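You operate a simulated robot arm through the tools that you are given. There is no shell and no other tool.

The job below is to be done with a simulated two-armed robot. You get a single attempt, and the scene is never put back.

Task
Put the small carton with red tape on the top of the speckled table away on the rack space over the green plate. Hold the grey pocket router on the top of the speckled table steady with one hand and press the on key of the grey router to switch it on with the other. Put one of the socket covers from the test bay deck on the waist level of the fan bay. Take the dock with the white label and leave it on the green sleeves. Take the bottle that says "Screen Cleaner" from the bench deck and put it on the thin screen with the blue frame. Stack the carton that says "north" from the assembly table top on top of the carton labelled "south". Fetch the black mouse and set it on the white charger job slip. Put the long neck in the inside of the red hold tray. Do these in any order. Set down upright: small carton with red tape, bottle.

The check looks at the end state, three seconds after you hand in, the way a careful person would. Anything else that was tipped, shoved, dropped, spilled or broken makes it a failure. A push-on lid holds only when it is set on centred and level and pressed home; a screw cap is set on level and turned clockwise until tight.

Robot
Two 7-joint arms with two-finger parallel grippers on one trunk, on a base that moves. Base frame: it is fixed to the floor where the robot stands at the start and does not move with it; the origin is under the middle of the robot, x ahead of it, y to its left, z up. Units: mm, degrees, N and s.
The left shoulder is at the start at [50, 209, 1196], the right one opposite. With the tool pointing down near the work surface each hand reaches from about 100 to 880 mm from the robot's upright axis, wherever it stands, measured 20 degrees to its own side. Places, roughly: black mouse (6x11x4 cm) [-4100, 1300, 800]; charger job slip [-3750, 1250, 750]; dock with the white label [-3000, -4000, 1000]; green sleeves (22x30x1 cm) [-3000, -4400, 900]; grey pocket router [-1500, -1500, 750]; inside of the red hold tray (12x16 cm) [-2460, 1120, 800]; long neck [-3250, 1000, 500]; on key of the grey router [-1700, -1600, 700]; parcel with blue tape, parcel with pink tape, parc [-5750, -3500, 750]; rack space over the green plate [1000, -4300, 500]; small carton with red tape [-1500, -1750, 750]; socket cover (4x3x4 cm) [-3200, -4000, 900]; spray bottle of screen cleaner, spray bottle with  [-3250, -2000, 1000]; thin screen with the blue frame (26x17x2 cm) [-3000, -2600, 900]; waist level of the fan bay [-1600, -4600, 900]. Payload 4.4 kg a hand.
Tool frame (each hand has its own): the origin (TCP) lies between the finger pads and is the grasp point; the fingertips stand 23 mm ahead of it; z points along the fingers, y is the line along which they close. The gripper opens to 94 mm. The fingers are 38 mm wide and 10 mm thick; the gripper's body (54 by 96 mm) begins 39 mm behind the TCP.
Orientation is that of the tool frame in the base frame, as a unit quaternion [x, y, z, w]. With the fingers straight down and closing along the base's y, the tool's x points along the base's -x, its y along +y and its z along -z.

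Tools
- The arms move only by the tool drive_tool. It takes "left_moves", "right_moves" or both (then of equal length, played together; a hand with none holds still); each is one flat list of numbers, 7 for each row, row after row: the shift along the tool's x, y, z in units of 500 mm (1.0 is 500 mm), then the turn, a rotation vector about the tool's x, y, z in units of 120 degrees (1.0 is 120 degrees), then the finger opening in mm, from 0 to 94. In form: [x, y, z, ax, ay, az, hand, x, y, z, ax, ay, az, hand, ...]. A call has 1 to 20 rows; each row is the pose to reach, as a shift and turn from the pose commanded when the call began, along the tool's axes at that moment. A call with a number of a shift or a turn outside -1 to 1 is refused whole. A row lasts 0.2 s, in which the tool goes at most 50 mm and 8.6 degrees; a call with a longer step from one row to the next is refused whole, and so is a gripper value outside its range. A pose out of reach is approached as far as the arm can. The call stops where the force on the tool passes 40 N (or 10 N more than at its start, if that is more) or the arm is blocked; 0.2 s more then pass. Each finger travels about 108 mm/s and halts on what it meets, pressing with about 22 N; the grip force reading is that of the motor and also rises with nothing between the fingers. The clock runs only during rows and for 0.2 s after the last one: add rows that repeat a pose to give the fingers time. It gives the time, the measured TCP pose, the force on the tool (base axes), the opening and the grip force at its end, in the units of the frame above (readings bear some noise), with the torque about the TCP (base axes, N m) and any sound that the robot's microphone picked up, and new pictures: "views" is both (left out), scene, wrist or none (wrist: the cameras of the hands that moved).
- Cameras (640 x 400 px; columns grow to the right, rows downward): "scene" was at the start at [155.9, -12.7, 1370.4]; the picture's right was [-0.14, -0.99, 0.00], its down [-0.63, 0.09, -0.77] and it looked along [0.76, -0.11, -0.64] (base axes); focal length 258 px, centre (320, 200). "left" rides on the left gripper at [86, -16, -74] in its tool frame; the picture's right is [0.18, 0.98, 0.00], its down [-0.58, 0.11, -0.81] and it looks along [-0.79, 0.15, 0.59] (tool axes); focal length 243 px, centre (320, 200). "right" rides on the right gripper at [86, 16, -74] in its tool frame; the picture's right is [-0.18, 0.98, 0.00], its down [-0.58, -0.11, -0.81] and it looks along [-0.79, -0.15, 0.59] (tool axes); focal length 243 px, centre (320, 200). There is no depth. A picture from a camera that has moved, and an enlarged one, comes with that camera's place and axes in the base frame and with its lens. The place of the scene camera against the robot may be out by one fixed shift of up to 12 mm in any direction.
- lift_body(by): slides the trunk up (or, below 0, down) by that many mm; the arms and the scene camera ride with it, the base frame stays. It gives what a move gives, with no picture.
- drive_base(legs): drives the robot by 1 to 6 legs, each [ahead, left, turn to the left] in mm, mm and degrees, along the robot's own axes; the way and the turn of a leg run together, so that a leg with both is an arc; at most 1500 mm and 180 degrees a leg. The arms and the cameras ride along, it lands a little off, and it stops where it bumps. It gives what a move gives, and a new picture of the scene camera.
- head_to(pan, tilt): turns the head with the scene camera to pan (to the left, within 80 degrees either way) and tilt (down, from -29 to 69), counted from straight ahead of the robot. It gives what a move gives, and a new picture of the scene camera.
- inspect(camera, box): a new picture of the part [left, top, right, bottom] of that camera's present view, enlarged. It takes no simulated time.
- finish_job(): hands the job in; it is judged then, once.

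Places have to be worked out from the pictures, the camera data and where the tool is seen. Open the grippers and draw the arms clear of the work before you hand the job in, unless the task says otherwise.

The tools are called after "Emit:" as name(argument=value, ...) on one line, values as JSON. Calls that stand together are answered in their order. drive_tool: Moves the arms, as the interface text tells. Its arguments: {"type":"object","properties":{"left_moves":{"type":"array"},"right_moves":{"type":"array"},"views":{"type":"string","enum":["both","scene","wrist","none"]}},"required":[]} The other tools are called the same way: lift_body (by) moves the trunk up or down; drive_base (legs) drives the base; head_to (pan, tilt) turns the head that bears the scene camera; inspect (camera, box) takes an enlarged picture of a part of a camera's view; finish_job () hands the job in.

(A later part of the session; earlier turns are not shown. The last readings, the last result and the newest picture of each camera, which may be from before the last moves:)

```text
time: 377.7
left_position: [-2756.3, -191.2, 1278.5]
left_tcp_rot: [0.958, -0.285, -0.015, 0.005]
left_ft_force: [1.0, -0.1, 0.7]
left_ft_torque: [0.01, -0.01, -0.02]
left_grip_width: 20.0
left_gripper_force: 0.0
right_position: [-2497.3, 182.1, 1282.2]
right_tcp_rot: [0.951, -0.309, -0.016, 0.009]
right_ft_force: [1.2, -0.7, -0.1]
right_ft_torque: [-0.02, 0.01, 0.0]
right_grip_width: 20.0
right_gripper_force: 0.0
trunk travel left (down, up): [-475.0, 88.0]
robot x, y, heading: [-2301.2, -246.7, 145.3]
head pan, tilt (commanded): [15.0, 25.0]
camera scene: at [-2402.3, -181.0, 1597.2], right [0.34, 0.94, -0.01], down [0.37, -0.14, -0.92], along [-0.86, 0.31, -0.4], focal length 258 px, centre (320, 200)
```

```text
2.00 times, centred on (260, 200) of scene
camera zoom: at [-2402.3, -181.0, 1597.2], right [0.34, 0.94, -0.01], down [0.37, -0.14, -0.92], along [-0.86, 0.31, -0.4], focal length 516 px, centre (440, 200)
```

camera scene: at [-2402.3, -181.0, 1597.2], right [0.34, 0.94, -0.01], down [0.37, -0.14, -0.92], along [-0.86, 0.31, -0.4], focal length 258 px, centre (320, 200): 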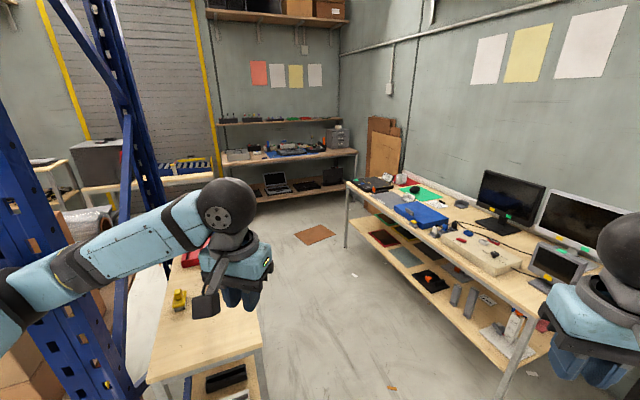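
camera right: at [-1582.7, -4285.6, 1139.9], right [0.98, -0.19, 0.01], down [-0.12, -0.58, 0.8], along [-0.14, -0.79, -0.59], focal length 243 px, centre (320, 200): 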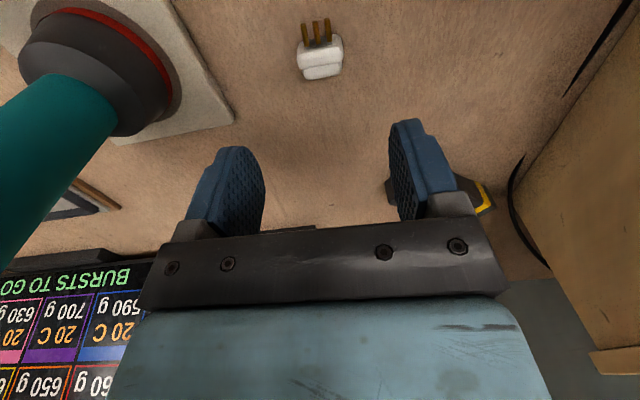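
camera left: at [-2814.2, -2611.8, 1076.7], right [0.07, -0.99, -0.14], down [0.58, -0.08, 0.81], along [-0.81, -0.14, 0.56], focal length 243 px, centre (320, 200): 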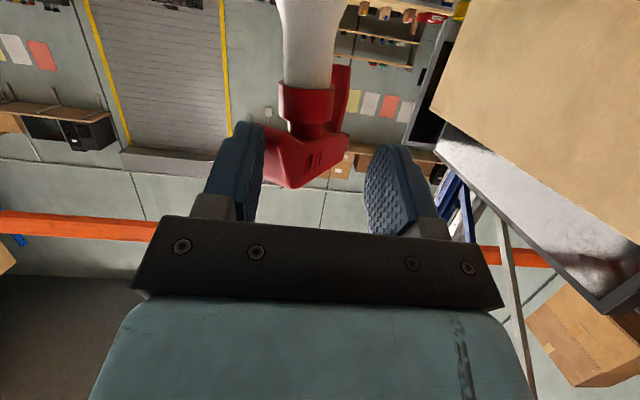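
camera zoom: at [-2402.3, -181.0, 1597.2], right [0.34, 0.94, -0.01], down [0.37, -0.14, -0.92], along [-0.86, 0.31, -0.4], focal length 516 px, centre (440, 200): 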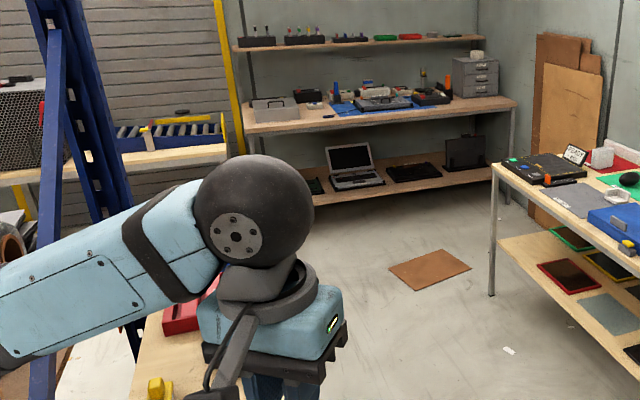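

The turn was stopped: the left elbow met the rack's blue post. I turn back, move away east, and then turn again.

Emit:
drive_base(legs=[[0, 0, 15], [-350, -100, 0]])

```text
time: 380.9
left_position: [-2417.1, -343.7, 1266.8]
left_tcp_rot: [0.987, -0.158, -0.001, 0.001]
left_ft_force: [-0.2, 0.2, -0.1]
left_ft_torque: [-0.04, -0.02, 0.0]
left_grip_width: 20.2
left_gripper_force: 0.0
right_position: [-2264.9, 84.2, 1275.2]
right_tcp_rot: [0.983, -0.182, -0.001, 0.006]
right_ft_force: [0.2, 0.8, -0.1]
right_ft_torque: [-0.02, -0.02, 0.03]
right_grip_width: 19.8
right_gripper_force: 0.1
trunk travel left (down, up): [-475.0, 88.0]
robot x, y, heading: [-1937.7, -271.7, 160.3]
head pan, tilt (commanded): [15.0, 25.0]
camera scene: at [-2088.1, -244.8, 1593.4], right [0.08, 1.0, 0.0], down [0.42, -0.03, -0.91], along [-0.9, 0.07, -0.42], focal length 258 px, centre (320, 200)
```

scene: 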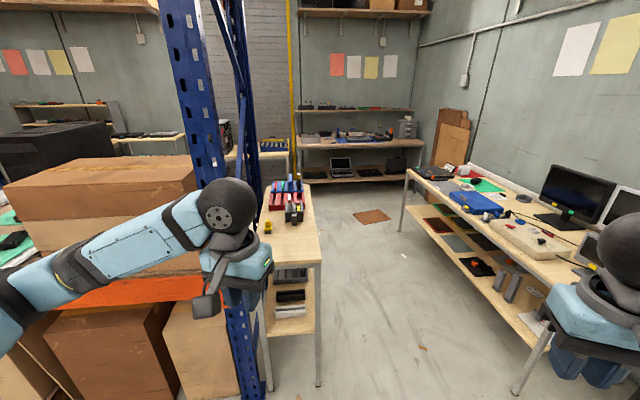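

Emit:
drive_base(legs=[[0, 0, -70.3]])

Emit:
head_to(pan=30, tilt=30)

Emit:
inspect(camera="scene", box=[60, 80, 340, 260])

Emit:
inspect(camera="scene", box=[300, 80, 580, 260])

```text
time: 384.4
left_position: [-2168.7, 151.7, 1264.7]
left_tcp_rot: [0.721, -0.693, 0.0, 0.0]
left_ft_force: [0.1, -0.4, 0.8]
left_ft_torque: [0.01, -0.04, 0.0]
left_grip_width: 19.9
left_gripper_force: 0.0
right_position: [-1713.8, 159.0, 1275.8]
right_tcp_rot: [-0.703, 0.711, 0.005, -0.004]
right_ft_force: [1.3, 0.5, 0.0]
right_ft_torque: [0.0, -0.04, -0.01]
right_grip_width: 20.2
right_gripper_force: 0.0
trunk travel left (down, up): [-475.0, 88.0]
robot x, y, heading: [-1936.0, -274.5, 90.7]
head pan, tilt (commanded): [15.0, 25.0]
camera scene: at [-1958.3, -118.8, 1593.5], right [0.96, 0.27, 0.0], down [0.12, -0.41, -0.91], along [-0.25, 0.87, -0.42], focal length 258 px, centre (320, 200)
```

scene: 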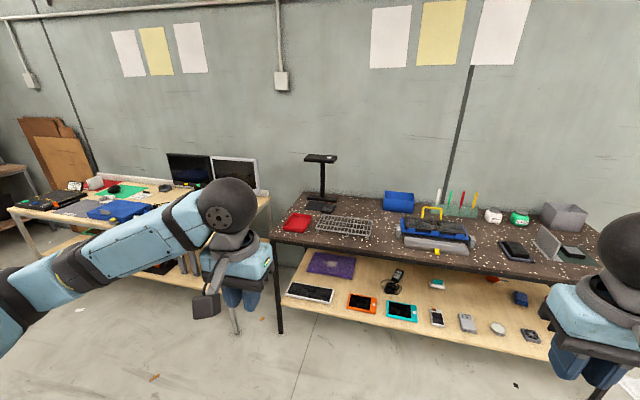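

```text
time: 385.1
left_position: [-2169.2, 152.9, 1265.5]
left_tcp_rot: [0.72, -0.694, 0.0, 0.001]
left_ft_force: [-0.3, -0.6, 0.2]
left_ft_torque: [0.01, -0.01, -0.02]
left_grip_width: 19.8
left_gripper_force: 0.0
right_position: [-1714.2, 158.0, 1275.2]
right_tcp_rot: [-0.704, 0.71, 0.004, -0.004]
right_ft_force: [-0.1, 0.4, -0.8]
right_ft_torque: [-0.03, 0.01, -0.01]
right_grip_width: 20.1
right_gripper_force: 0.1
trunk travel left (down, up): [-475.0, 88.0]
robot x, y, heading: [-1932.7, -273.9, 90.7]
head pan, tilt (commanded): [30.0, 30.0]
camera scene: at [-1979.3, -129.7, 1585.6], right [0.86, 0.51, 0.0], down [0.26, -0.43, -0.87], along [-0.44, 0.74, -0.5], focal length 258 px, centre (320, 200)
```

scene: 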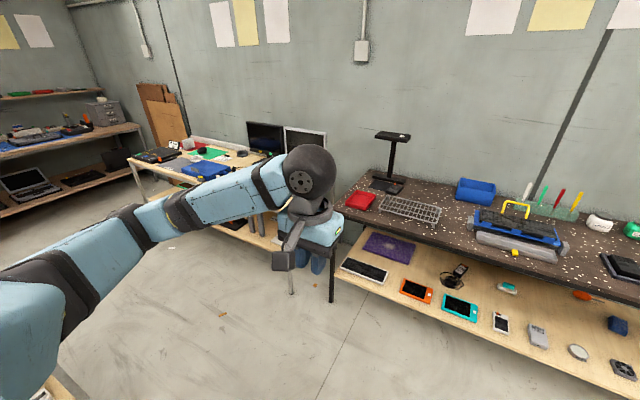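

```text
2.22 times, centred on (200, 170) of scene
camera zoom: at [-1979.3, -129.7, 1585.6], right [0.86, 0.51, 0.0], down [0.26, -0.43, -0.87], along [-0.44, 0.74, -0.5], focal length 573 px, centre (587, 267)
```

zoom: 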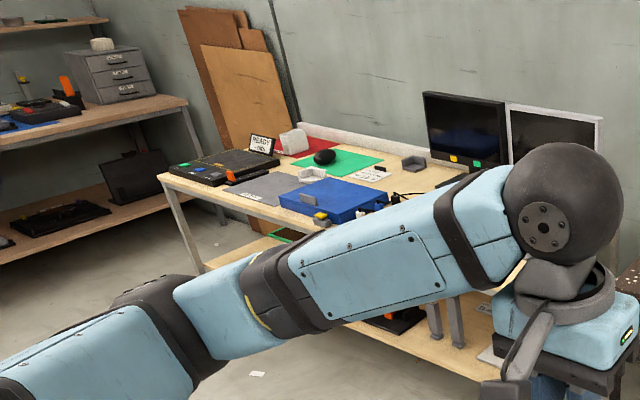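

```text
2.22 times, centred on (440, 170) of scene
camera zoom: at [-1979.3, -129.7, 1585.6], right [0.86, 0.51, 0.0], down [0.26, -0.43, -0.87], along [-0.44, 0.74, -0.5], focal length 573 px, centre (53, 267)
```

zoom: 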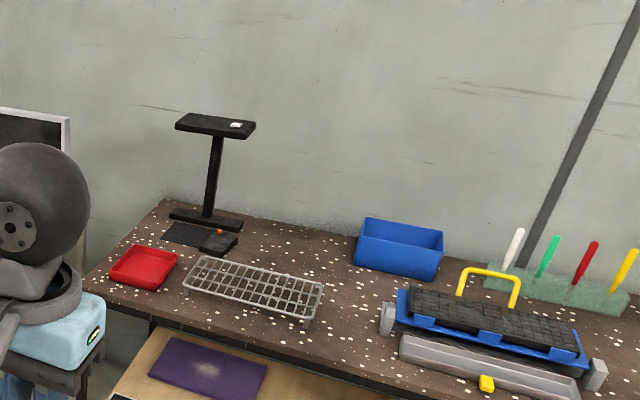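

The red tray is at the left end of the speckled bench (≈(-2440,1120)); the mouse and a white slip lie on the green mat of the wooden bench, and two grey necks are on its lower shelf. I drive along the bench front to look closer.

Emit:
drive_base(legs=[[560, 0, -0.7], [0, 1250, 0]])

Emit:
head_to(pan=0, tilt=40)

Emit:
inspect(camera="scene", box=[160, 60, 480, 260])

Emit:
inspect(camera="scene", box=[160, 220, 480, 400])

```text
time: 399.3
left_position: [-3440.2, 702.3, 1265.6]
left_tcp_rot: [0.722, -0.692, -0.001, 0.0]
left_ft_force: [1.0, -0.4, 0.2]
left_ft_torque: [0.02, 0.02, 0.01]
left_grip_width: 19.9
left_gripper_force: 0.0
right_position: [-2988.2, 711.5, 1275.0]
right_tcp_rot: [-0.705, 0.709, 0.004, -0.003]
right_ft_force: [-0.3, -0.5, 0.2]
right_ft_torque: [-0.03, -0.04, 0.0]
right_grip_width: 20.0
right_gripper_force: 0.0
trunk travel left (down, up): [-475.0, 88.0]
robot x, y, heading: [-3206.2, 274.0, 90.8]
head pan, tilt (commanded): [30.0, 30.0]
camera scene: at [-3251.1, 421.4, 1585.5], right [0.86, 0.52, 0.0], down [0.26, -0.43, -0.87], along [-0.45, 0.74, -0.5], focal length 258 px, centre (320, 200)
```

scene: 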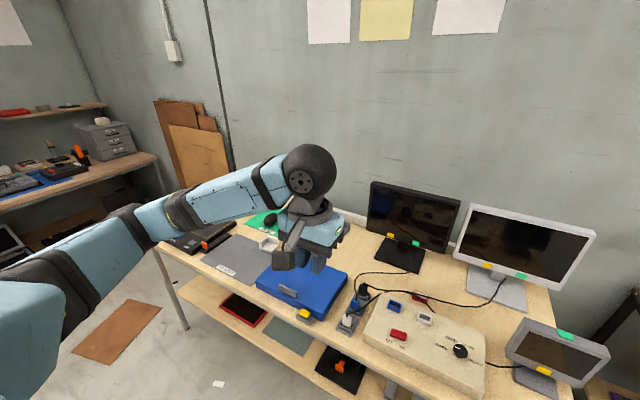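

```text
time: 400.3
left_position: [-3442.6, 703.2, 1265.6]
left_tcp_rot: [0.722, -0.692, -0.001, 0.0]
left_ft_force: [0.5, 0.3, -0.4]
left_ft_torque: [-0.04, 0.02, -0.05]
left_grip_width: 20.1
left_gripper_force: 0.0
right_position: [-2988.0, 711.3, 1274.9]
right_tcp_rot: [-0.705, 0.709, 0.004, -0.004]
right_ft_force: [-0.4, 0.0, 0.5]
right_ft_torque: [0.03, 0.01, 0.01]
right_grip_width: 20.1
right_gripper_force: 0.0
trunk travel left (down, up): [-475.0, 88.0]
robot x, y, heading: [-3205.5, 276.4, 91.1]
head pan, tilt (commanded): [0.0, 40.0]
camera scene: at [-3206.1, 428.9, 1570.2], right [1.0, 0.02, 0.0], down [0.01, -0.64, -0.77], along [-0.01, 0.77, -0.64], focal length 258 px, centre (320, 200)
```

scene: 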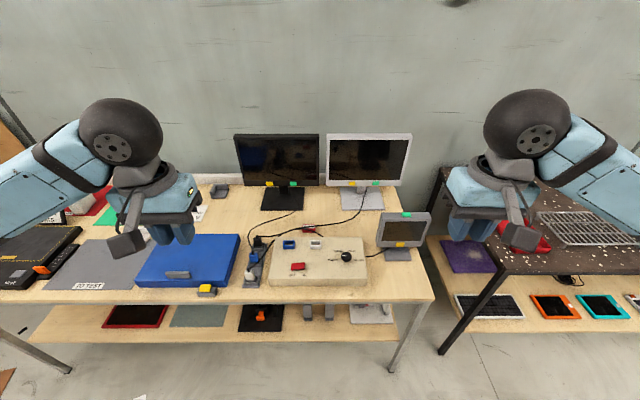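

```text
2.00 times, centred on (320, 160) of scene
camera zoom: at [-3206.1, 428.9, 1570.2], right [1.0, 0.02, 0.0], down [0.01, -0.64, -0.77], along [-0.01, 0.77, -0.64], focal length 516 px, centre (320, 280)
```

zoom: 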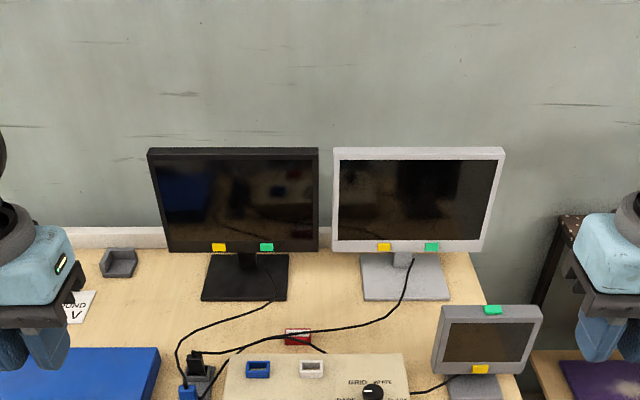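

```text
2.00 times, centred on (320, 310) of scene
camera zoom: at [-3206.1, 428.9, 1570.2], right [1.0, 0.02, 0.0], down [0.01, -0.64, -0.77], along [-0.01, 0.77, -0.64], focal length 516 px, centre (320, -20)
```

zoom: 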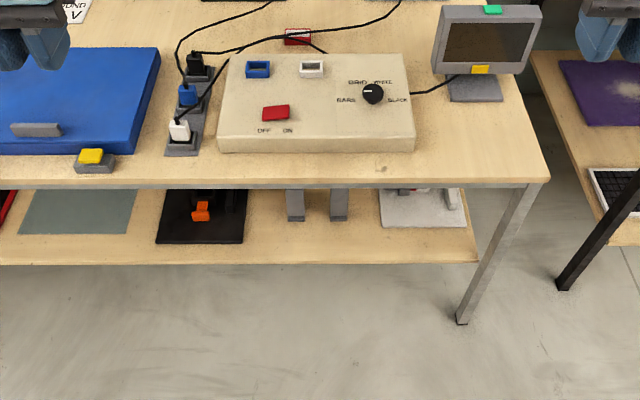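

Two grey necks lie on the lower shelf under the bench top (x≈-3268 and -3175). I lower the trunk to look in under the top.

Emit:
lift_body(by=-300)

Emit:
head_to(pan=0, tilt=38)

Emit:
inspect(camera="scene", box=[200, 140, 440, 290])

```text
time: 403.3
left_position: [-3442.1, 703.5, 966.2]
left_tcp_rot: [0.722, -0.692, 0.0, 0.0]
left_ft_force: [0.0, 0.2, 0.1]
left_ft_torque: [-0.01, -0.02, -0.01]
left_grip_width: 19.8
left_gripper_force: 0.1
right_position: [-2987.7, 711.5, 974.9]
right_tcp_rot: [-0.705, 0.709, 0.004, -0.005]
right_ft_force: [-0.6, -0.3, -0.2]
right_ft_torque: [-0.02, 0.01, 0.02]
right_grip_width: 20.2
right_gripper_force: 0.1
trunk travel left (down, up): [-175.0, 388.0]
robot x, y, heading: [-3205.1, 277.0, 91.0]
head pan, tilt (commanded): [0.0, 40.0]
```

```text
time: 403.9
left_position: [-3442.1, 702.3, 965.3]
left_tcp_rot: [0.721, -0.693, -0.001, 0.001]
left_ft_force: [-0.7, -1.0, -0.3]
left_ft_torque: [0.0, 0.01, -0.01]
left_grip_width: 19.9
left_gripper_force: 0.1
right_position: [-2988.0, 711.5, 974.4]
right_tcp_rot: [-0.705, 0.709, 0.004, -0.005]
right_ft_force: [-0.4, 0.0, 0.2]
right_ft_torque: [-0.01, 0.04, -0.05]
right_grip_width: 20.0
right_gripper_force: 0.0
trunk travel left (down, up): [-175.0, 388.0]
robot x, y, heading: [-3206.6, 275.9, 91.1]
head pan, tilt (commanded): [0.0, 38.0]
camera scene: at [-3206.1, 430.2, 1273.2], right [1.0, 0.02, 0.0], down [0.01, -0.62, -0.79], along [-0.01, 0.79, -0.62], focal length 258 px, centre (320, 200)
```

scene: 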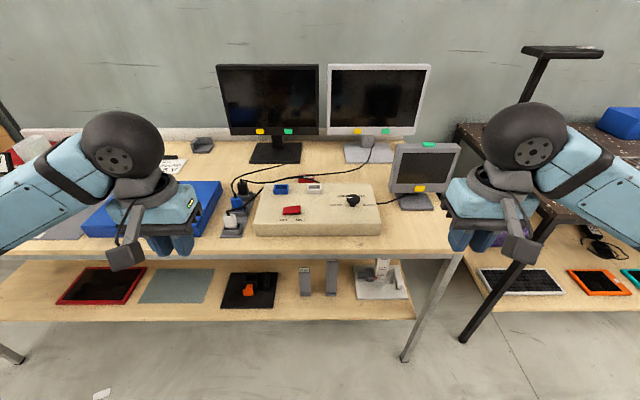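

```text
2.67 times, centred on (320, 215) of scene
camera zoom: at [-3206.1, 430.2, 1273.2], right [1.0, 0.02, 0.0], down [0.01, -0.62, -0.79], along [-0.01, 0.79, -0.62], focal length 688 px, centre (320, 160)
```

zoom: 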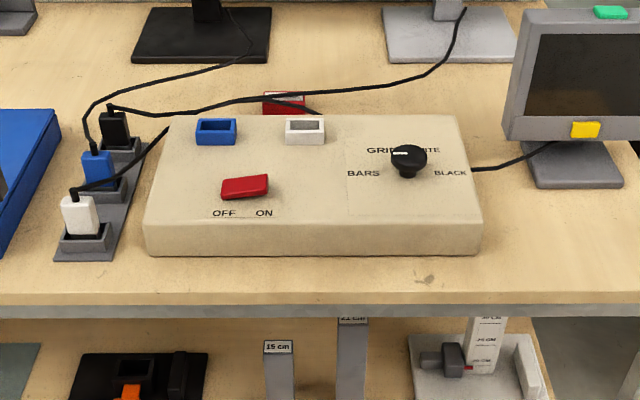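

The necks stand upright, labelled "15 cm" (left) and "21 cm" (right): the long one is the right one. I lower the trunk further for a better view.

Emit:
lift_body(by=-170)

Emit:
head_to(pan=0, tilt=30)

Emit:
inspect(camera="scene", box=[220, 200, 460, 350])

```text
time: 405.8
left_position: [-3442.3, 700.6, 795.6]
left_tcp_rot: [0.721, -0.693, 0.0, 0.0]
left_ft_force: [-0.5, -0.3, -0.4]
left_ft_torque: [-0.03, 0.01, -0.04]
left_grip_width: 19.9
left_gripper_force: 0.0
right_position: [-2987.3, 710.5, 805.1]
right_tcp_rot: [-0.705, 0.709, 0.004, -0.005]
right_ft_force: [0.4, 0.7, -0.6]
right_ft_torque: [0.02, 0.02, -0.03]
right_grip_width: 20.1
right_gripper_force: 0.1
trunk travel left (down, up): [-5.0, 558.0]
robot x, y, heading: [-3208.8, 276.5, 91.3]
head pan, tilt (commanded): [0.0, 38.0]
```

```text
time: 406.5
left_position: [-3441.9, 701.1, 795.6]
left_tcp_rot: [0.721, -0.692, 0.0, 0.0]
left_ft_force: [-0.6, 0.0, 0.9]
left_ft_torque: [-0.01, -0.01, -0.01]
left_grip_width: 20.1
left_gripper_force: 0.1
right_position: [-2988.1, 711.6, 805.8]
right_tcp_rot: [-0.705, 0.709, 0.005, -0.004]
right_ft_force: [-0.2, -0.3, -0.1]
right_ft_torque: [-0.03, -0.02, -0.04]
right_grip_width: 20.1
right_gripper_force: 0.0
trunk travel left (down, up): [-5.0, 558.0]
robot x, y, heading: [-3207.5, 273.6, 91.2]
head pan, tilt (commanded): [0.0, 30.0]
camera scene: at [-3206.2, 434.4, 1115.5], right [1.0, 0.02, 0.0], down [0.01, -0.5, -0.87], along [-0.02, 0.87, -0.5], focal length 258 px, centre (320, 200)
```

scene: 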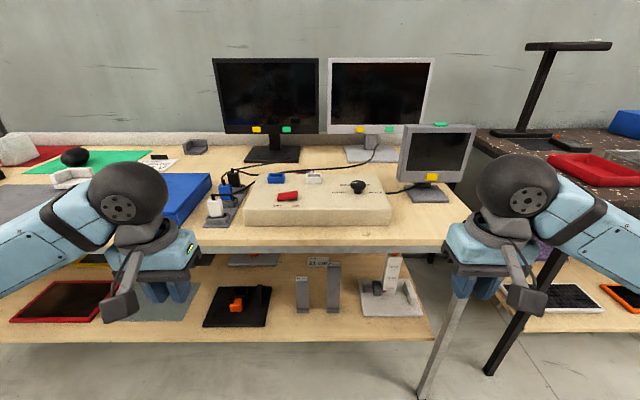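

```text
2.67 times, centred on (340, 275) of scene
camera zoom: at [-3206.2, 434.4, 1115.5], right [1.0, 0.02, 0.0], down [0.01, -0.5, -0.87], along [-0.02, 0.87, -0.5], focal length 688 px, centre (267, 0)
```

zoom: 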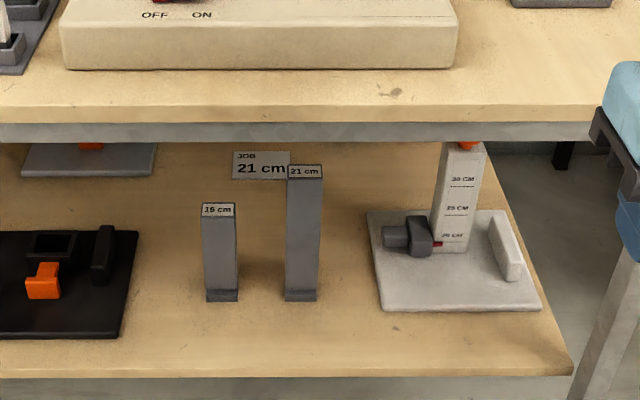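

The long neck (21 cm) stands at ≈(-3169,1000) on the lower shelf (z≈345), bench top z≈789 with its apron bottom ≈740. I take position and raise the trunk a bit for a good arm posture.

Emit:
drive_base(legs=[[-72, 88, -1.2]])

Emit:
lift_body(by=149)

Emit:
head_to(pan=-8, tilt=38)

```text
time: 407.9
left_position: [-3520.8, 632.9, 795.8]
left_tcp_rot: [0.716, -0.698, 0.0, 0.001]
left_ft_force: [-0.1, -1.0, -0.3]
left_ft_torque: [0.0, 0.02, -0.02]
left_grip_width: 20.1
left_gripper_force: 0.1
right_position: [-3067.1, 633.6, 805.0]
right_tcp_rot: [-0.698, 0.716, 0.005, -0.005]
right_ft_force: [-0.7, 0.0, -0.8]
right_ft_torque: [0.01, 0.04, -0.03]
right_grip_width: 19.8
right_gripper_force: 0.0
trunk travel left (down, up): [-5.0, 558.0]
robot x, y, heading: [-3294.0, 205.6, 89.7]
head pan, tilt (commanded): [0.0, 30.0]
camera scene: at [-3290.7, 361.4, 1115.6], right [1.0, 0.0, 0.0], down [0.0, -0.5, -0.87], along [0.0, 0.87, -0.5], focal length 258 px, centre (320, 200)
```

scene: 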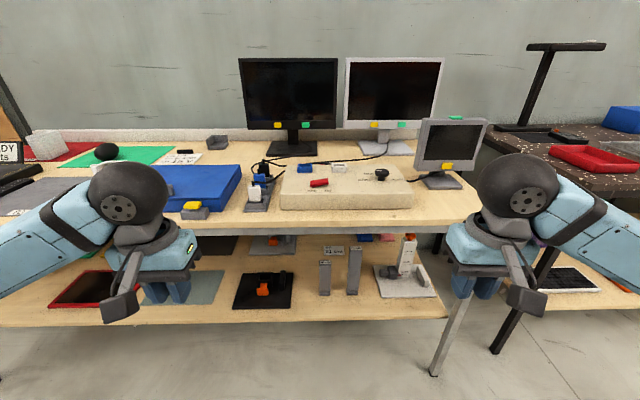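

```text
time: 409.7
left_position: [-3521.6, 634.0, 944.8]
left_tcp_rot: [0.716, -0.698, 0.0, 0.001]
left_ft_force: [0.4, -0.8, -0.4]
left_ft_torque: [-0.01, 0.03, -0.05]
left_grip_width: 20.0
left_gripper_force: 0.2
right_position: [-3067.1, 634.0, 953.8]
right_tcp_rot: [-0.699, 0.715, 0.004, -0.005]
right_ft_force: [-0.5, 0.1, 0.0]
right_ft_torque: [0.01, 0.0, 0.03]
right_grip_width: 20.0
right_gripper_force: 0.1
trunk travel left (down, up): [-154.0, 409.0]
robot x, y, heading: [-3293.9, 203.3, 90.1]
head pan, tilt (commanded): [0.0, 30.0]
```

```text
time: 410.4
left_position: [-3522.5, 633.9, 945.1]
left_tcp_rot: [0.716, -0.698, 0.0, 0.0]
left_ft_force: [0.7, -0.3, 0.0]
left_ft_torque: [-0.03, 0.01, 0.01]
left_grip_width: 19.9
left_gripper_force: 0.2
right_position: [-3067.5, 632.7, 954.5]
right_tcp_rot: [-0.699, 0.715, 0.005, -0.004]
right_ft_force: [0.5, -1.0, 0.6]
right_ft_torque: [-0.02, 0.01, -0.01]
right_grip_width: 19.9
right_gripper_force: 0.1
trunk travel left (down, up): [-154.0, 409.0]
robot x, y, heading: [-3295.1, 203.2, 89.9]
head pan, tilt (commanded): [-8.0, 38.0]
camera scene: at [-3278.6, 356.5, 1252.2], right [0.99, -0.14, 0.0], down [-0.09, -0.61, -0.79], along [0.11, 0.78, -0.62], focal length 258 px, centre (320, 200)
```

scene: 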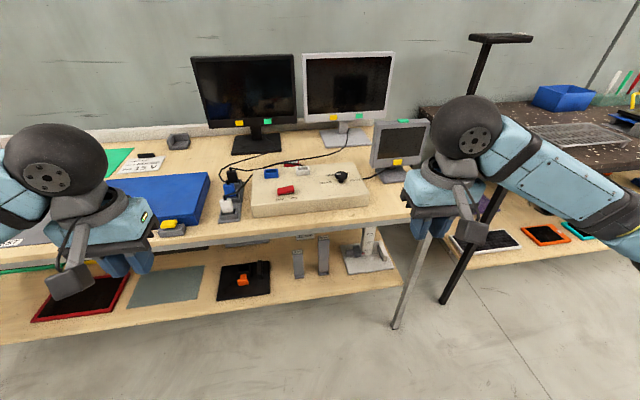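

Now the right hand goes down to a 45°-pitched ready pose in front of the shelf, below the bench top.

Emit:
drive_tool(right_moves=[-0.035, 0.0224, 0.0877, 0, -0.0417, 0, 30, -0.07, 0.0449, 0.1753, 0, -0.0833, 0, 40, -0.105, 0.0673, 0.263, 0, -0.125, 0, 50, -0.14, 0.0898, 0.3507, 0, -0.1667, 0, 60, -0.1756, 0.112, 0.4383, 0, -0.2083, 0, 70, -0.2107, 0.1347, 0.526, 0, -0.25, 0, 70, -0.2458, 0.157, 0.6137, 0, -0.2917, 0, 70, -0.281, 0.1796, 0.7013, 0, -0.333, 0, 70, -0.316, 0.202, 0.789, 0, -0.375, 0, 70, -0.316, 0.202, 0.789, 0, -0.375, 0, 70], views="both")

```text
time: 412.6
left_position: [-3521.6, 633.2, 943.8]
left_tcp_rot: [0.716, -0.698, -0.001, 0.001]
left_ft_force: [0.2, -0.1, 0.0]
left_ft_torque: [0.01, 0.0, -0.04]
left_grip_width: 19.9
left_gripper_force: 0.1
right_position: [-3168.8, 795.0, 559.3]
right_tcp_rot: [-0.644, 0.663, 0.271, 0.269]
right_ft_force: [0.3, -0.1, -0.4]
right_ft_torque: [-0.02, 0.03, -0.04]
right_grip_width: 70.1
right_gripper_force: 0.0
trunk travel left (down, up): [-154.0, 409.0]
robot x, y, heading: [-3294.3, 208.5, 90.0]
head pan, tilt (commanded): [-8.0, 38.0]
camera scene: at [-3278.4, 356.4, 1252.2], right [0.99, -0.14, 0.0], down [-0.09, -0.61, -0.79], along [0.11, 0.78, -0.62], focal length 258 px, centre (320, 200)
camera right: at [-3188.2, 681.8, 551.0], right [-0.98, 0.15, 0.14], down [0.12, -0.16, 0.98], along [0.17, 0.97, 0.14], focal length 243 px, centre (320, 200)
```

scene: 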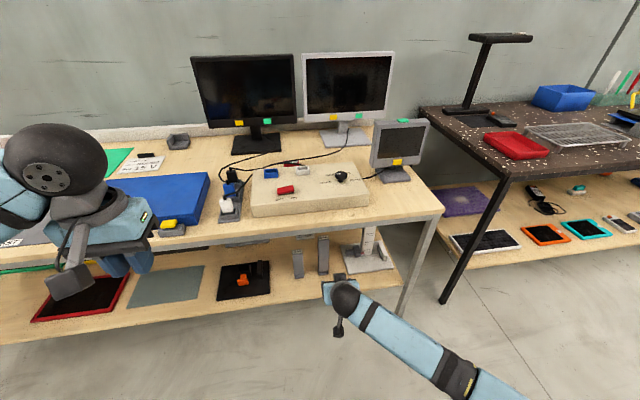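
right: 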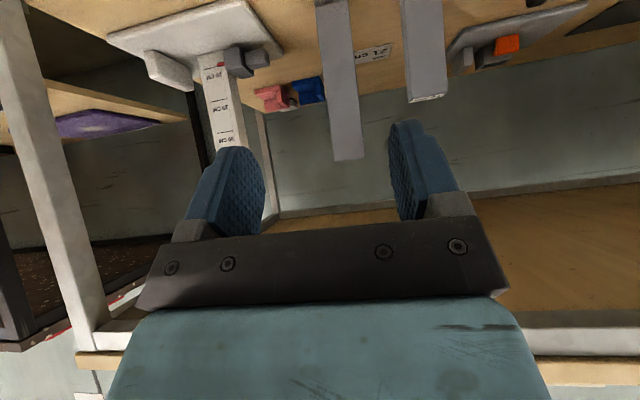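

The wrist camera sees the long neck's top at z≈547, x≈-3177. I move the base 40 mm forward and slide the open fingers in under the bench top.

Emit:
drive_base(legs=[[40, 0, 0]])

Emit:
drive_tool(right_moves=[-0.04, 0.005, 0.062, 0, 0, 0, 76, -0.08, 0.012, 0.123, 0, 0, 0, 76, -0.12, 0.018, 0.185, 0, 0, 0, 76], views="both")

```text
time: 413.4
left_position: [-3522.4, 674.5, 944.5]
left_tcp_rot: [0.716, -0.698, 0.0, 0.0]
left_ft_force: [0.9, 0.4, 0.5]
left_ft_torque: [0.0, -0.01, 0.0]
left_grip_width: 20.1
left_gripper_force: 0.0
right_position: [-3169.1, 837.2, 559.0]
right_tcp_rot: [-0.644, 0.663, 0.27, 0.27]
right_ft_force: [-0.9, -0.4, -0.3]
right_ft_torque: [-0.02, 0.02, -0.05]
right_grip_width: 70.0
right_gripper_force: 0.0
trunk travel left (down, up): [-154.0, 409.0]
robot x, y, heading: [-3294.6, 246.8, 90.1]
head pan, tilt (commanded): [-8.0, 38.0]
camera scene: at [-3278.7, 398.0, 1252.0], right [0.99, -0.14, 0.0], down [-0.09, -0.61, -0.79], along [0.11, 0.78, -0.62], focal length 258 px, centre (320, 200)
```

scene: 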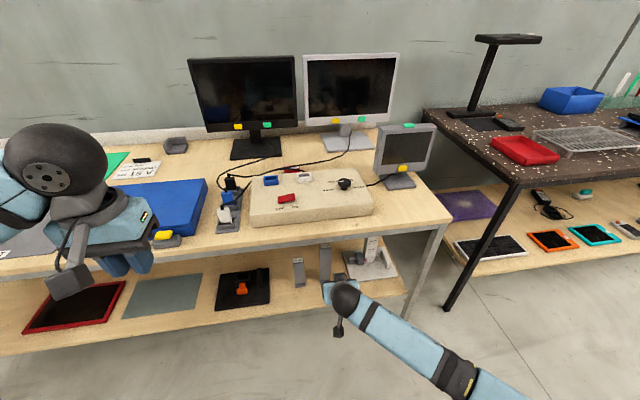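

```text
time: 414.2
left_position: [-3522.3, 674.3, 944.1]
left_tcp_rot: [0.715, -0.699, 0.0, 0.0]
left_ft_force: [0.5, 0.8, 0.9]
left_ft_torque: [-0.01, 0.0, 0.03]
left_grip_width: 19.9
left_gripper_force: 0.1
right_position: [-3177.1, 942.3, 535.3]
right_tcp_rot: [-0.644, 0.662, 0.271, 0.27]
right_ft_force: [-0.6, 0.5, 0.4]
right_ft_torque: [-0.02, -0.04, -0.01]
right_grip_width: 76.3
right_gripper_force: 0.0
trunk travel left (down, up): [-154.0, 409.0]
robot x, y, heading: [-3296.3, 247.8, 90.2]
head pan, tilt (commanded): [-8.0, 38.0]
camera scene: at [-3278.9, 397.5, 1252.1], right [0.99, -0.14, 0.0], down [-0.09, -0.61, -0.79], along [0.11, 0.78, -0.62], focal length 258 px, centre (320, 200)
camera right: at [-3197.0, 828.6, 527.0], right [-0.98, 0.15, 0.14], down [0.12, -0.16, 0.98], along [0.17, 0.97, 0.14], focal length 243 px, centre (320, 200)
```

scene: 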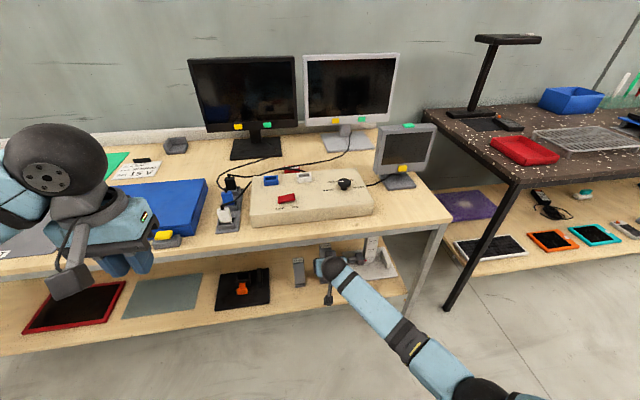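
right: 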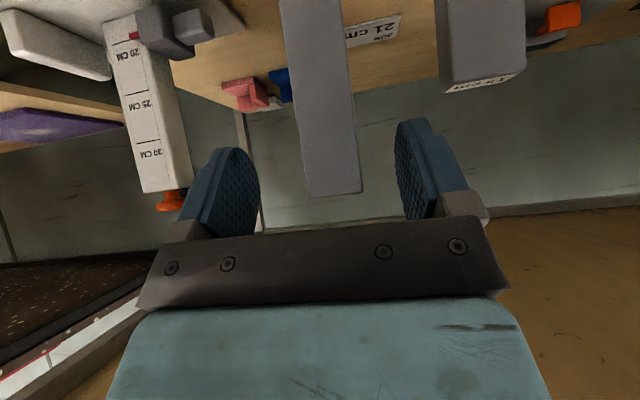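

Triangulation: neck front face y≈992, top z≈547, x≈-3178, width ≈40 mm. I advance the last 67 mm with 66 mm opening.

Emit:
drive_tool(right_moves=[-0.02, 0.003, 0.03, 0, 0, 0, 66, -0.045, 0.005, 0.074, 0, 0, 0, 66, -0.071, 0.005, 0.117, 0, 0, 0, 66], views="wrist")

```text
time: 415.1
left_position: [-3520.7, 673.3, 945.2]
left_tcp_rot: [0.716, -0.699, 0.0, 0.0]
left_ft_force: [-0.1, -0.2, 0.4]
left_ft_torque: [0.01, -0.05, -0.01]
left_grip_width: 20.3
left_gripper_force: 0.1
right_position: [-3178.5, 1009.0, 522.8]
right_tcp_rot: [-0.645, 0.662, 0.271, 0.268]
right_ft_force: [0.6, 0.0, -0.2]
right_ft_torque: [0.02, 0.05, 0.01]
right_grip_width: 66.0
right_gripper_force: 0.0
trunk travel left (down, up): [-154.0, 409.0]
robot x, y, heading: [-3295.7, 244.6, 90.2]
head pan, tilt (commanded): [-8.0, 38.0]
camera right: at [-3197.4, 894.9, 514.0], right [-0.98, 0.15, 0.14], down [0.12, -0.16, 0.98], along [0.17, 0.98, 0.14], focal length 243 px, centre (320, 200)
```

right: 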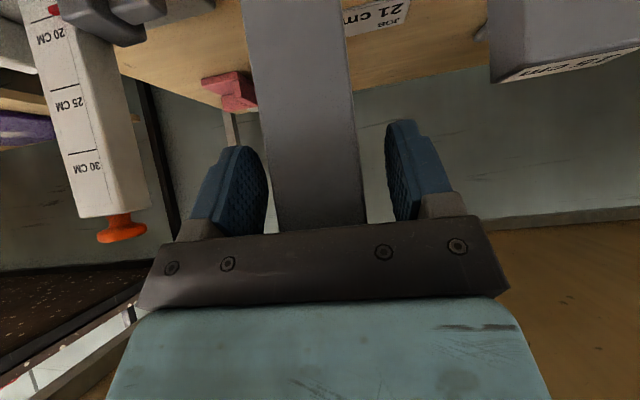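

The neck is centred between the fingers. I close and lift slightly.

Emit:
drive_tool(right_moves=[0, 0, 0, 0, 0, 0, 50, 0, 0, 0, 0, 0, 0, 35, 0, 0, 0, 0, 0, 0, 25, 0, 0, 0, 0, 0, 0, 25, -0.014, 0, -0.014, 0, 0, 0, 25, -0.042, 0, -0.042, 0, 0, 0, 25], views="both")

```text
time: 416.4
left_position: [-3521.3, 674.4, 945.8]
left_tcp_rot: [0.716, -0.698, -0.001, 0.0]
left_ft_force: [0.6, 0.4, 0.6]
left_ft_torque: [0.03, -0.02, -0.01]
left_grip_width: 19.9
left_gripper_force: 0.1
right_position: [-3176.7, 1009.6, 551.2]
right_tcp_rot: [-0.643, 0.663, 0.271, 0.27]
right_ft_force: [0.5, 0.7, -2.7]
right_ft_torque: [-0.02, -0.01, 0.05]
right_grip_width: 39.8
right_gripper_force: 22.2
trunk travel left (down, up): [-154.0, 409.0]
robot x, y, heading: [-3292.0, 244.7, 90.2]
head pan, tilt (commanded): [-8.0, 38.0]
camera scene: at [-3278.6, 397.3, 1252.1], right [0.99, -0.14, 0.0], down [-0.09, -0.61, -0.79], along [0.11, 0.78, -0.62], focal length 258 px, centre (320, 200)
camera right: at [-3196.2, 895.1, 542.8], right [-0.98, 0.15, 0.14], down [0.12, -0.16, 0.98], along [0.17, 0.97, 0.14], focal length 243 px, centre (320, 200)
```

scene: 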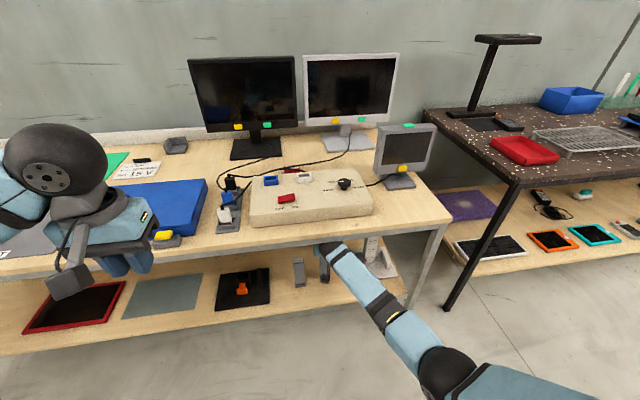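
right: 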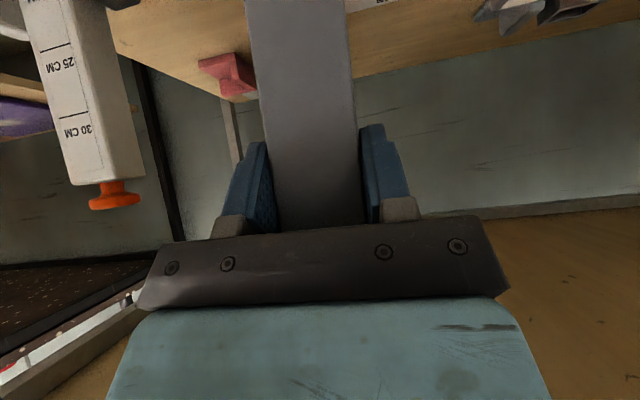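

Held (2.7 N). I pull it straight out from under the bench top.

Emit:
drive_tool(right_moves=[0.05, 0, -0.05, 0, 0, 0, 25, 0.11, 0, -0.11, 0, 0, 0, 25, 0.17, 0, -0.17, 0, 0, 0, 25, 0.23, 0, -0.23, 0, 0, 0, 25, 0.27, 0, -0.27, 0, 0, 0, 25], views="both")

Emit:
drive_base(legs=[[-45, 0, 0]])

```text
time: 417.4
left_position: [-3532.8, 677.1, 941.7]
left_tcp_rot: [0.718, -0.696, 0.007, -0.001]
left_ft_force: [0.3, 1.3, -0.1]
left_ft_torque: [0.02, -0.02, 0.01]
left_grip_width: 19.8
left_gripper_force: 0.1
right_position: [-3132.9, 958.0, 602.5]
right_tcp_rot: [0.645, -0.639, -0.251, -0.337]
right_ft_force: [0.3, -0.4, -1.3]
right_ft_torque: [-0.01, 0.01, 0.0]
right_grip_width: 40.0
right_gripper_force: 21.8
trunk travel left (down, up): [-154.0, 409.0]
robot x, y, heading: [-3296.2, 244.0, 90.1]
head pan, tilt (commanded): [-8.0, 38.0]
stopped in row 4 (right hand): the arm was blocked; the commanded pose is now the measured one
camera scene: at [-3292.3, 403.3, 1254.6], right [0.99, -0.14, 0.01], down [-0.07, -0.62, -0.78], along [0.11, 0.78, -0.62], focal length 258 px, centre (320, 200)
camera right: at [-3152.8, 846.1, 583.4], right [-0.99, 0.16, 0.03], down [-0.01, -0.23, 0.97], along [0.16, 0.96, 0.23], focal length 243 px, centre (320, 200)
```

scene: 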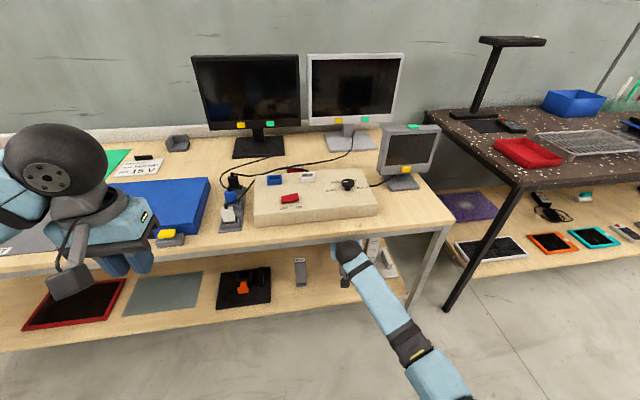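
right: 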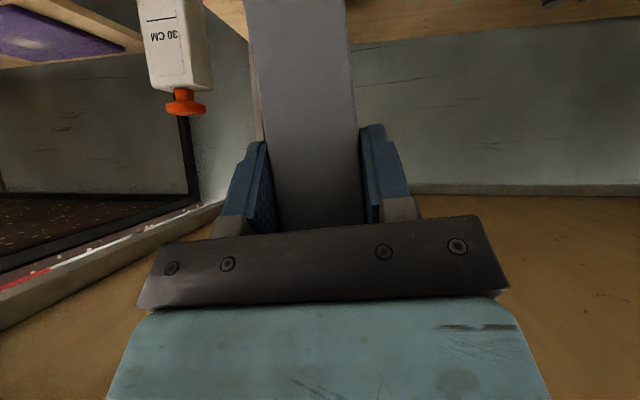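

```text
time: 418.3
left_position: [-3529.7, 624.9, 945.2]
left_tcp_rot: [0.717, -0.697, 0.001, -0.005]
left_ft_force: [0.5, -0.1, -0.6]
left_ft_torque: [-0.03, 0.02, -0.01]
left_grip_width: 19.9
left_gripper_force: 0.1
right_position: [-3133.9, 913.3, 622.2]
right_tcp_rot: [0.638, -0.635, -0.266, -0.346]
right_ft_force: [0.8, -0.3, -2.7]
right_ft_torque: [-0.02, 0.0, 0.02]
right_grip_width: 40.0
right_gripper_force: 21.7
trunk travel left (down, up): [-154.0, 409.0]
robot x, y, heading: [-3296.6, 198.2, 90.3]
head pan, tilt (commanded): [-8.0, 38.0]
camera scene: at [-3288.8, 348.2, 1254.3], right [0.99, -0.14, 0.01], down [-0.08, -0.61, -0.79], along [0.11, 0.78, -0.61], focal length 258 px, centre (320, 200)
```

scene: 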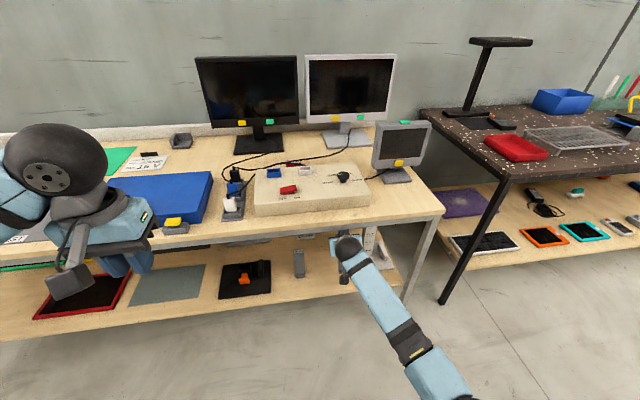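

The arm stopped on its limit while pulling in; the hand rose and rolled a little but still holds the neck in the clear. I lower the hand by 60 mm restoring its attitude, before raising the trunk to give the arm a better posture.

Emit:
drive_tool(right_moves=[0.046, 0.016, 0.036, -0.022, 0.027, 0.017, 25, 0.092, 0.032, 0.072, -0.045, 0.054, 0.035, 25, 0.092, 0.032, 0.072, -0.045, 0.054, 0.035, 25], views="both")

```text
time: 419.3
left_position: [-3526.8, 624.3, 944.4]
left_tcp_rot: [0.717, -0.697, 0.0, -0.003]
left_ft_force: [0.4, -0.1, 0.0]
left_ft_torque: [0.0, 0.01, 0.01]
left_grip_width: 20.0
left_gripper_force: 0.0
right_position: [-3113.3, 915.3, 555.3]
right_tcp_rot: [-0.643, 0.662, 0.261, 0.284]
right_ft_force: [0.3, 0.7, -1.6]
right_ft_torque: [-0.01, 0.02, 0.0]
right_grip_width: 39.9
right_gripper_force: 22.0
trunk travel left (down, up): [-154.0, 409.0]
robot x, y, heading: [-3291.7, 200.2, 90.2]
head pan, tilt (commanded): [-8.0, 38.0]
stopped in row 3 (right hand): the arm was blocked; the commanded pose is now the measured one
camera scene: at [-3285.1, 346.3, 1252.1], right [0.99, -0.14, 0.0], down [-0.08, -0.61, -0.79], along [0.11, 0.78, -0.61], focal length 258 px, centre (320, 200)
camera right: at [-3133.7, 802.4, 545.3], right [-0.98, 0.17, 0.11], down [0.08, -0.17, 0.98], along [0.18, 0.97, 0.15], focal length 243 px, centre (320, 200)
```

scene: 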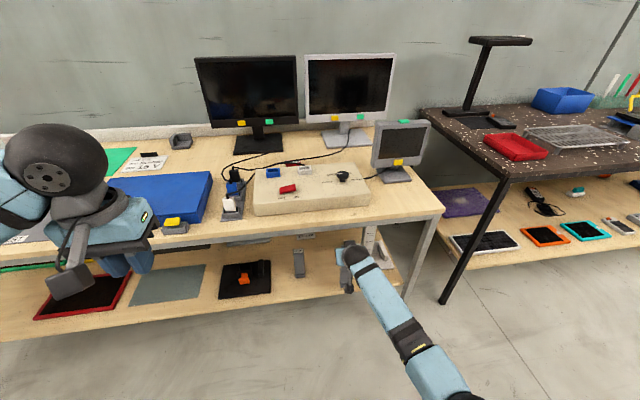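
right: 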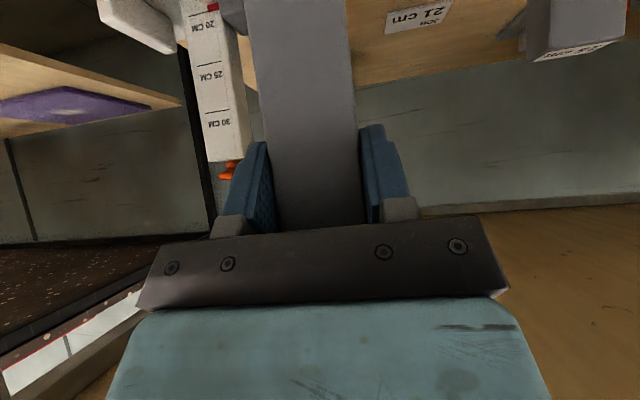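

Emit:
lift_body(by=60)

Emit:
drive_tool(right_moves=[0.02, 0.03, 0.02, 0, 0, 0, 25, 0.045, 0.06, 0.045, 0, 0, 0, 25, 0.08, 0.08, 0.08, 0, 0, 0, 25], views="both")

```text
time: 420.3
left_position: [-3523.4, 628.5, 1004.1]
left_tcp_rot: [0.717, -0.697, -0.001, 0.001]
left_ft_force: [-0.6, -0.6, -1.0]
left_ft_torque: [-0.03, -0.01, 0.04]
left_grip_width: 20.0
left_gripper_force: 0.1
right_position: [-3112.6, 916.5, 609.7]
right_tcp_rot: [-0.643, 0.664, 0.26, 0.279]
right_ft_force: [-0.1, 0.1, -2.1]
right_ft_torque: [-0.01, 0.0, -0.03]
right_grip_width: 39.9
right_gripper_force: 21.9
trunk travel left (down, up): [-214.0, 349.0]
robot x, y, heading: [-3294.0, 200.1, 90.0]
head pan, tilt (commanded): [-8.0, 38.0]
```

```text
time: 421.3
left_position: [-3524.4, 627.3, 1005.5]
left_tcp_rot: [0.717, -0.697, -0.001, 0.001]
left_ft_force: [-0.8, -0.1, -0.8]
left_ft_torque: [0.02, 0.01, 0.02]
left_grip_width: 20.1
left_gripper_force: 0.1
right_position: [-3078.1, 917.1, 541.7]
right_tcp_rot: [-0.642, 0.663, 0.224, 0.311]
right_ft_force: [-0.2, 0.0, -1.6]
right_ft_torque: [0.02, 0.0, 0.01]
right_grip_width: 39.7
right_gripper_force: 21.9
trunk travel left (down, up): [-214.0, 349.0]
robot x, y, heading: [-3291.4, 199.9, 90.3]
head pan, tilt (commanded): [-8.0, 38.0]
stopped in row 3 (right hand): the arm was blocked; the commanded pose is now the measured one
camera scene: at [-3279.7, 351.3, 1313.4], right [0.99, -0.14, 0.0], down [-0.08, -0.61, -0.79], along [0.11, 0.78, -0.62], focal length 258 px, centre (320, 200)
camera right: at [-3101.1, 804.8, 532.2], right [-0.98, 0.2, 0.03], down [0.0, -0.15, 0.99], along [0.2, 0.97, 0.15], focal length 243 px, centre (320, 200)
```

scene: 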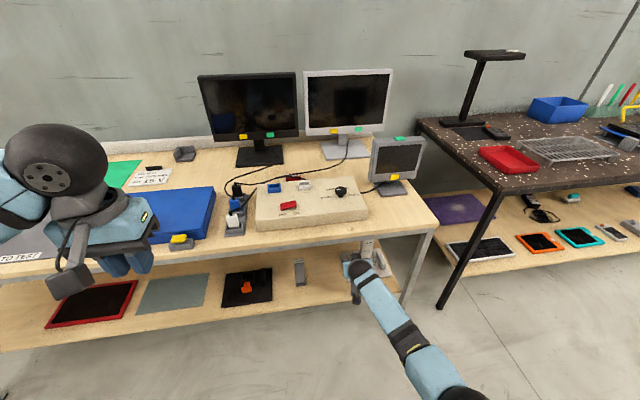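
right: 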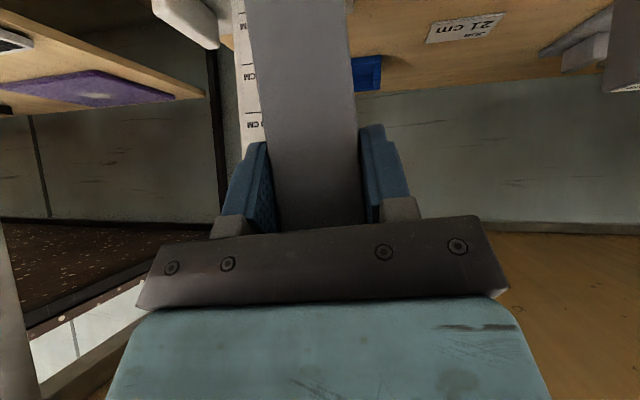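

Emit:
head_to(pan=-35, tilt=60)

```text
time: 422.2
left_position: [-3523.1, 626.6, 1003.5]
left_tcp_rot: [0.717, -0.697, 0.0, 0.001]
left_ft_force: [0.2, -0.6, -0.5]
left_ft_torque: [-0.02, 0.03, -0.03]
left_grip_width: 20.1
left_gripper_force: 0.1
right_position: [-3076.8, 918.0, 541.2]
right_tcp_rot: [-0.643, 0.663, 0.224, 0.311]
right_ft_force: [-1.1, 0.2, -1.5]
right_ft_torque: [0.03, -0.01, -0.01]
right_grip_width: 40.0
right_gripper_force: 22.4
trunk travel left (down, up): [-214.0, 349.0]
robot x, y, heading: [-3293.7, 199.0, 90.1]
head pan, tilt (commanded): [-35.0, 60.0]
camera scene: at [-3253.5, 320.8, 1282.5], right [0.82, -0.57, 0.0], down [-0.49, -0.71, -0.5], along [0.29, 0.41, -0.87], focal length 258 px, centre (320, 200)
```

scene: 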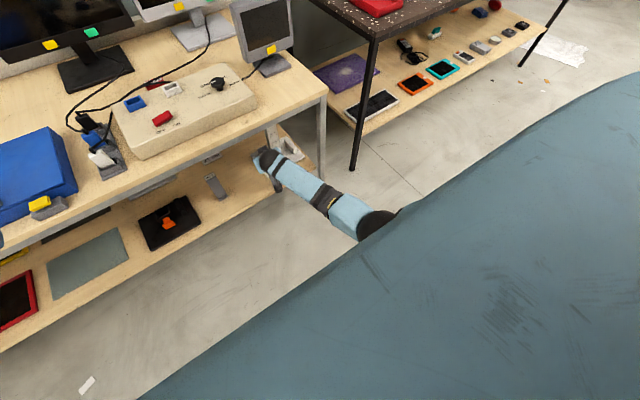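

The hand can't be drawn in by the arm here, so I use the base: moving left while turning right swings the hand straight back out from under the top.

Emit:
drive_base(legs=[[0, 180, -15]])

Emit:
head_to(pan=0, tilt=45)

```text
time: 424.5
left_position: [-3583.6, 695.9, 1003.2]
left_tcp_rot: [-0.617, 0.787, 0.0, -0.001]
left_ft_force: [-0.6, -0.2, 0.5]
left_ft_torque: [-0.02, 0.02, 0.04]
left_grip_width: 20.1
left_gripper_force: 0.0
right_position: [-3077.0, 858.7, 540.8]
right_tcp_rot: [-0.551, 0.742, 0.182, 0.337]
right_ft_force: [-0.2, 1.0, -1.7]
right_ft_torque: [0.03, 0.02, 0.01]
right_grip_width: 39.9
right_gripper_force: 21.7
trunk travel left (down, up): [-214.0, 349.0]
robot x, y, heading: [-3474.3, 222.5, 74.7]
head pan, tilt (commanded): [-35.0, 60.0]
camera scene: at [-3403.0, 330.1, 1282.4], right [0.64, -0.77, 0.0], down [-0.66, -0.56, -0.5], along [0.38, 0.32, -0.87], focal length 258 px, centre (320, 200)
```

scene: 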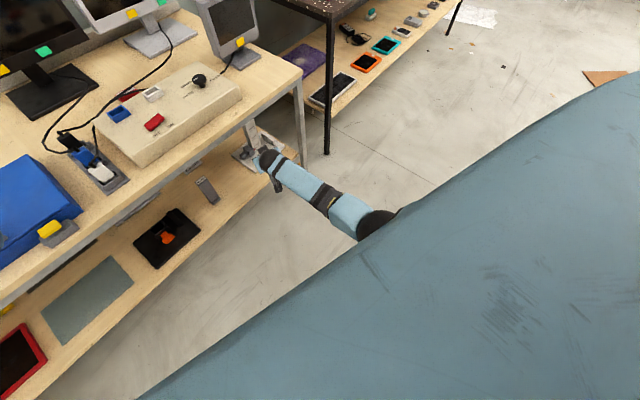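

```text
time: 425.5
left_position: [-3582.3, 695.2, 1005.6]
left_tcp_rot: [-0.619, 0.786, 0.0, -0.001]
left_ft_force: [-0.3, 0.1, -0.4]
left_ft_torque: [-0.01, -0.02, -0.01]
left_grip_width: 20.0
left_gripper_force: 0.1
right_position: [-3076.8, 858.6, 540.6]
right_tcp_rot: [-0.55, 0.742, 0.181, 0.338]
right_ft_force: [0.0, 0.1, -1.7]
right_ft_torque: [-0.02, 0.0, 0.01]
right_grip_width: 39.8
right_gripper_force: 22.3
trunk travel left (down, up): [-214.0, 349.0]
robot x, y, heading: [-3475.3, 223.3, 75.2]
head pan, tilt (commanded): [0.0, 45.0]
camera scene: at [-3432.8, 365.7, 1301.8], right [0.97, -0.26, 0.0], down [-0.18, -0.68, -0.71], along [0.18, 0.68, -0.71], focal length 258 px, centre (320, 200)
```

scene: 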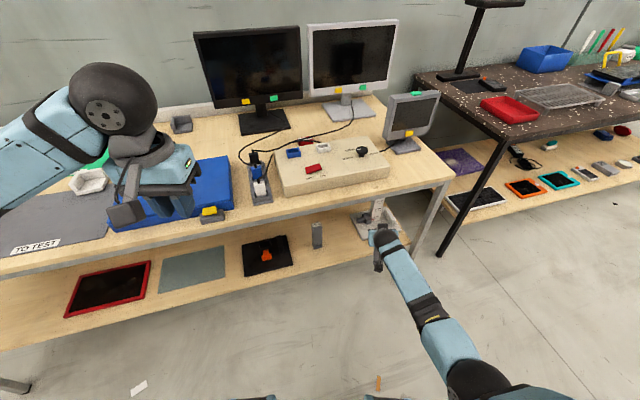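

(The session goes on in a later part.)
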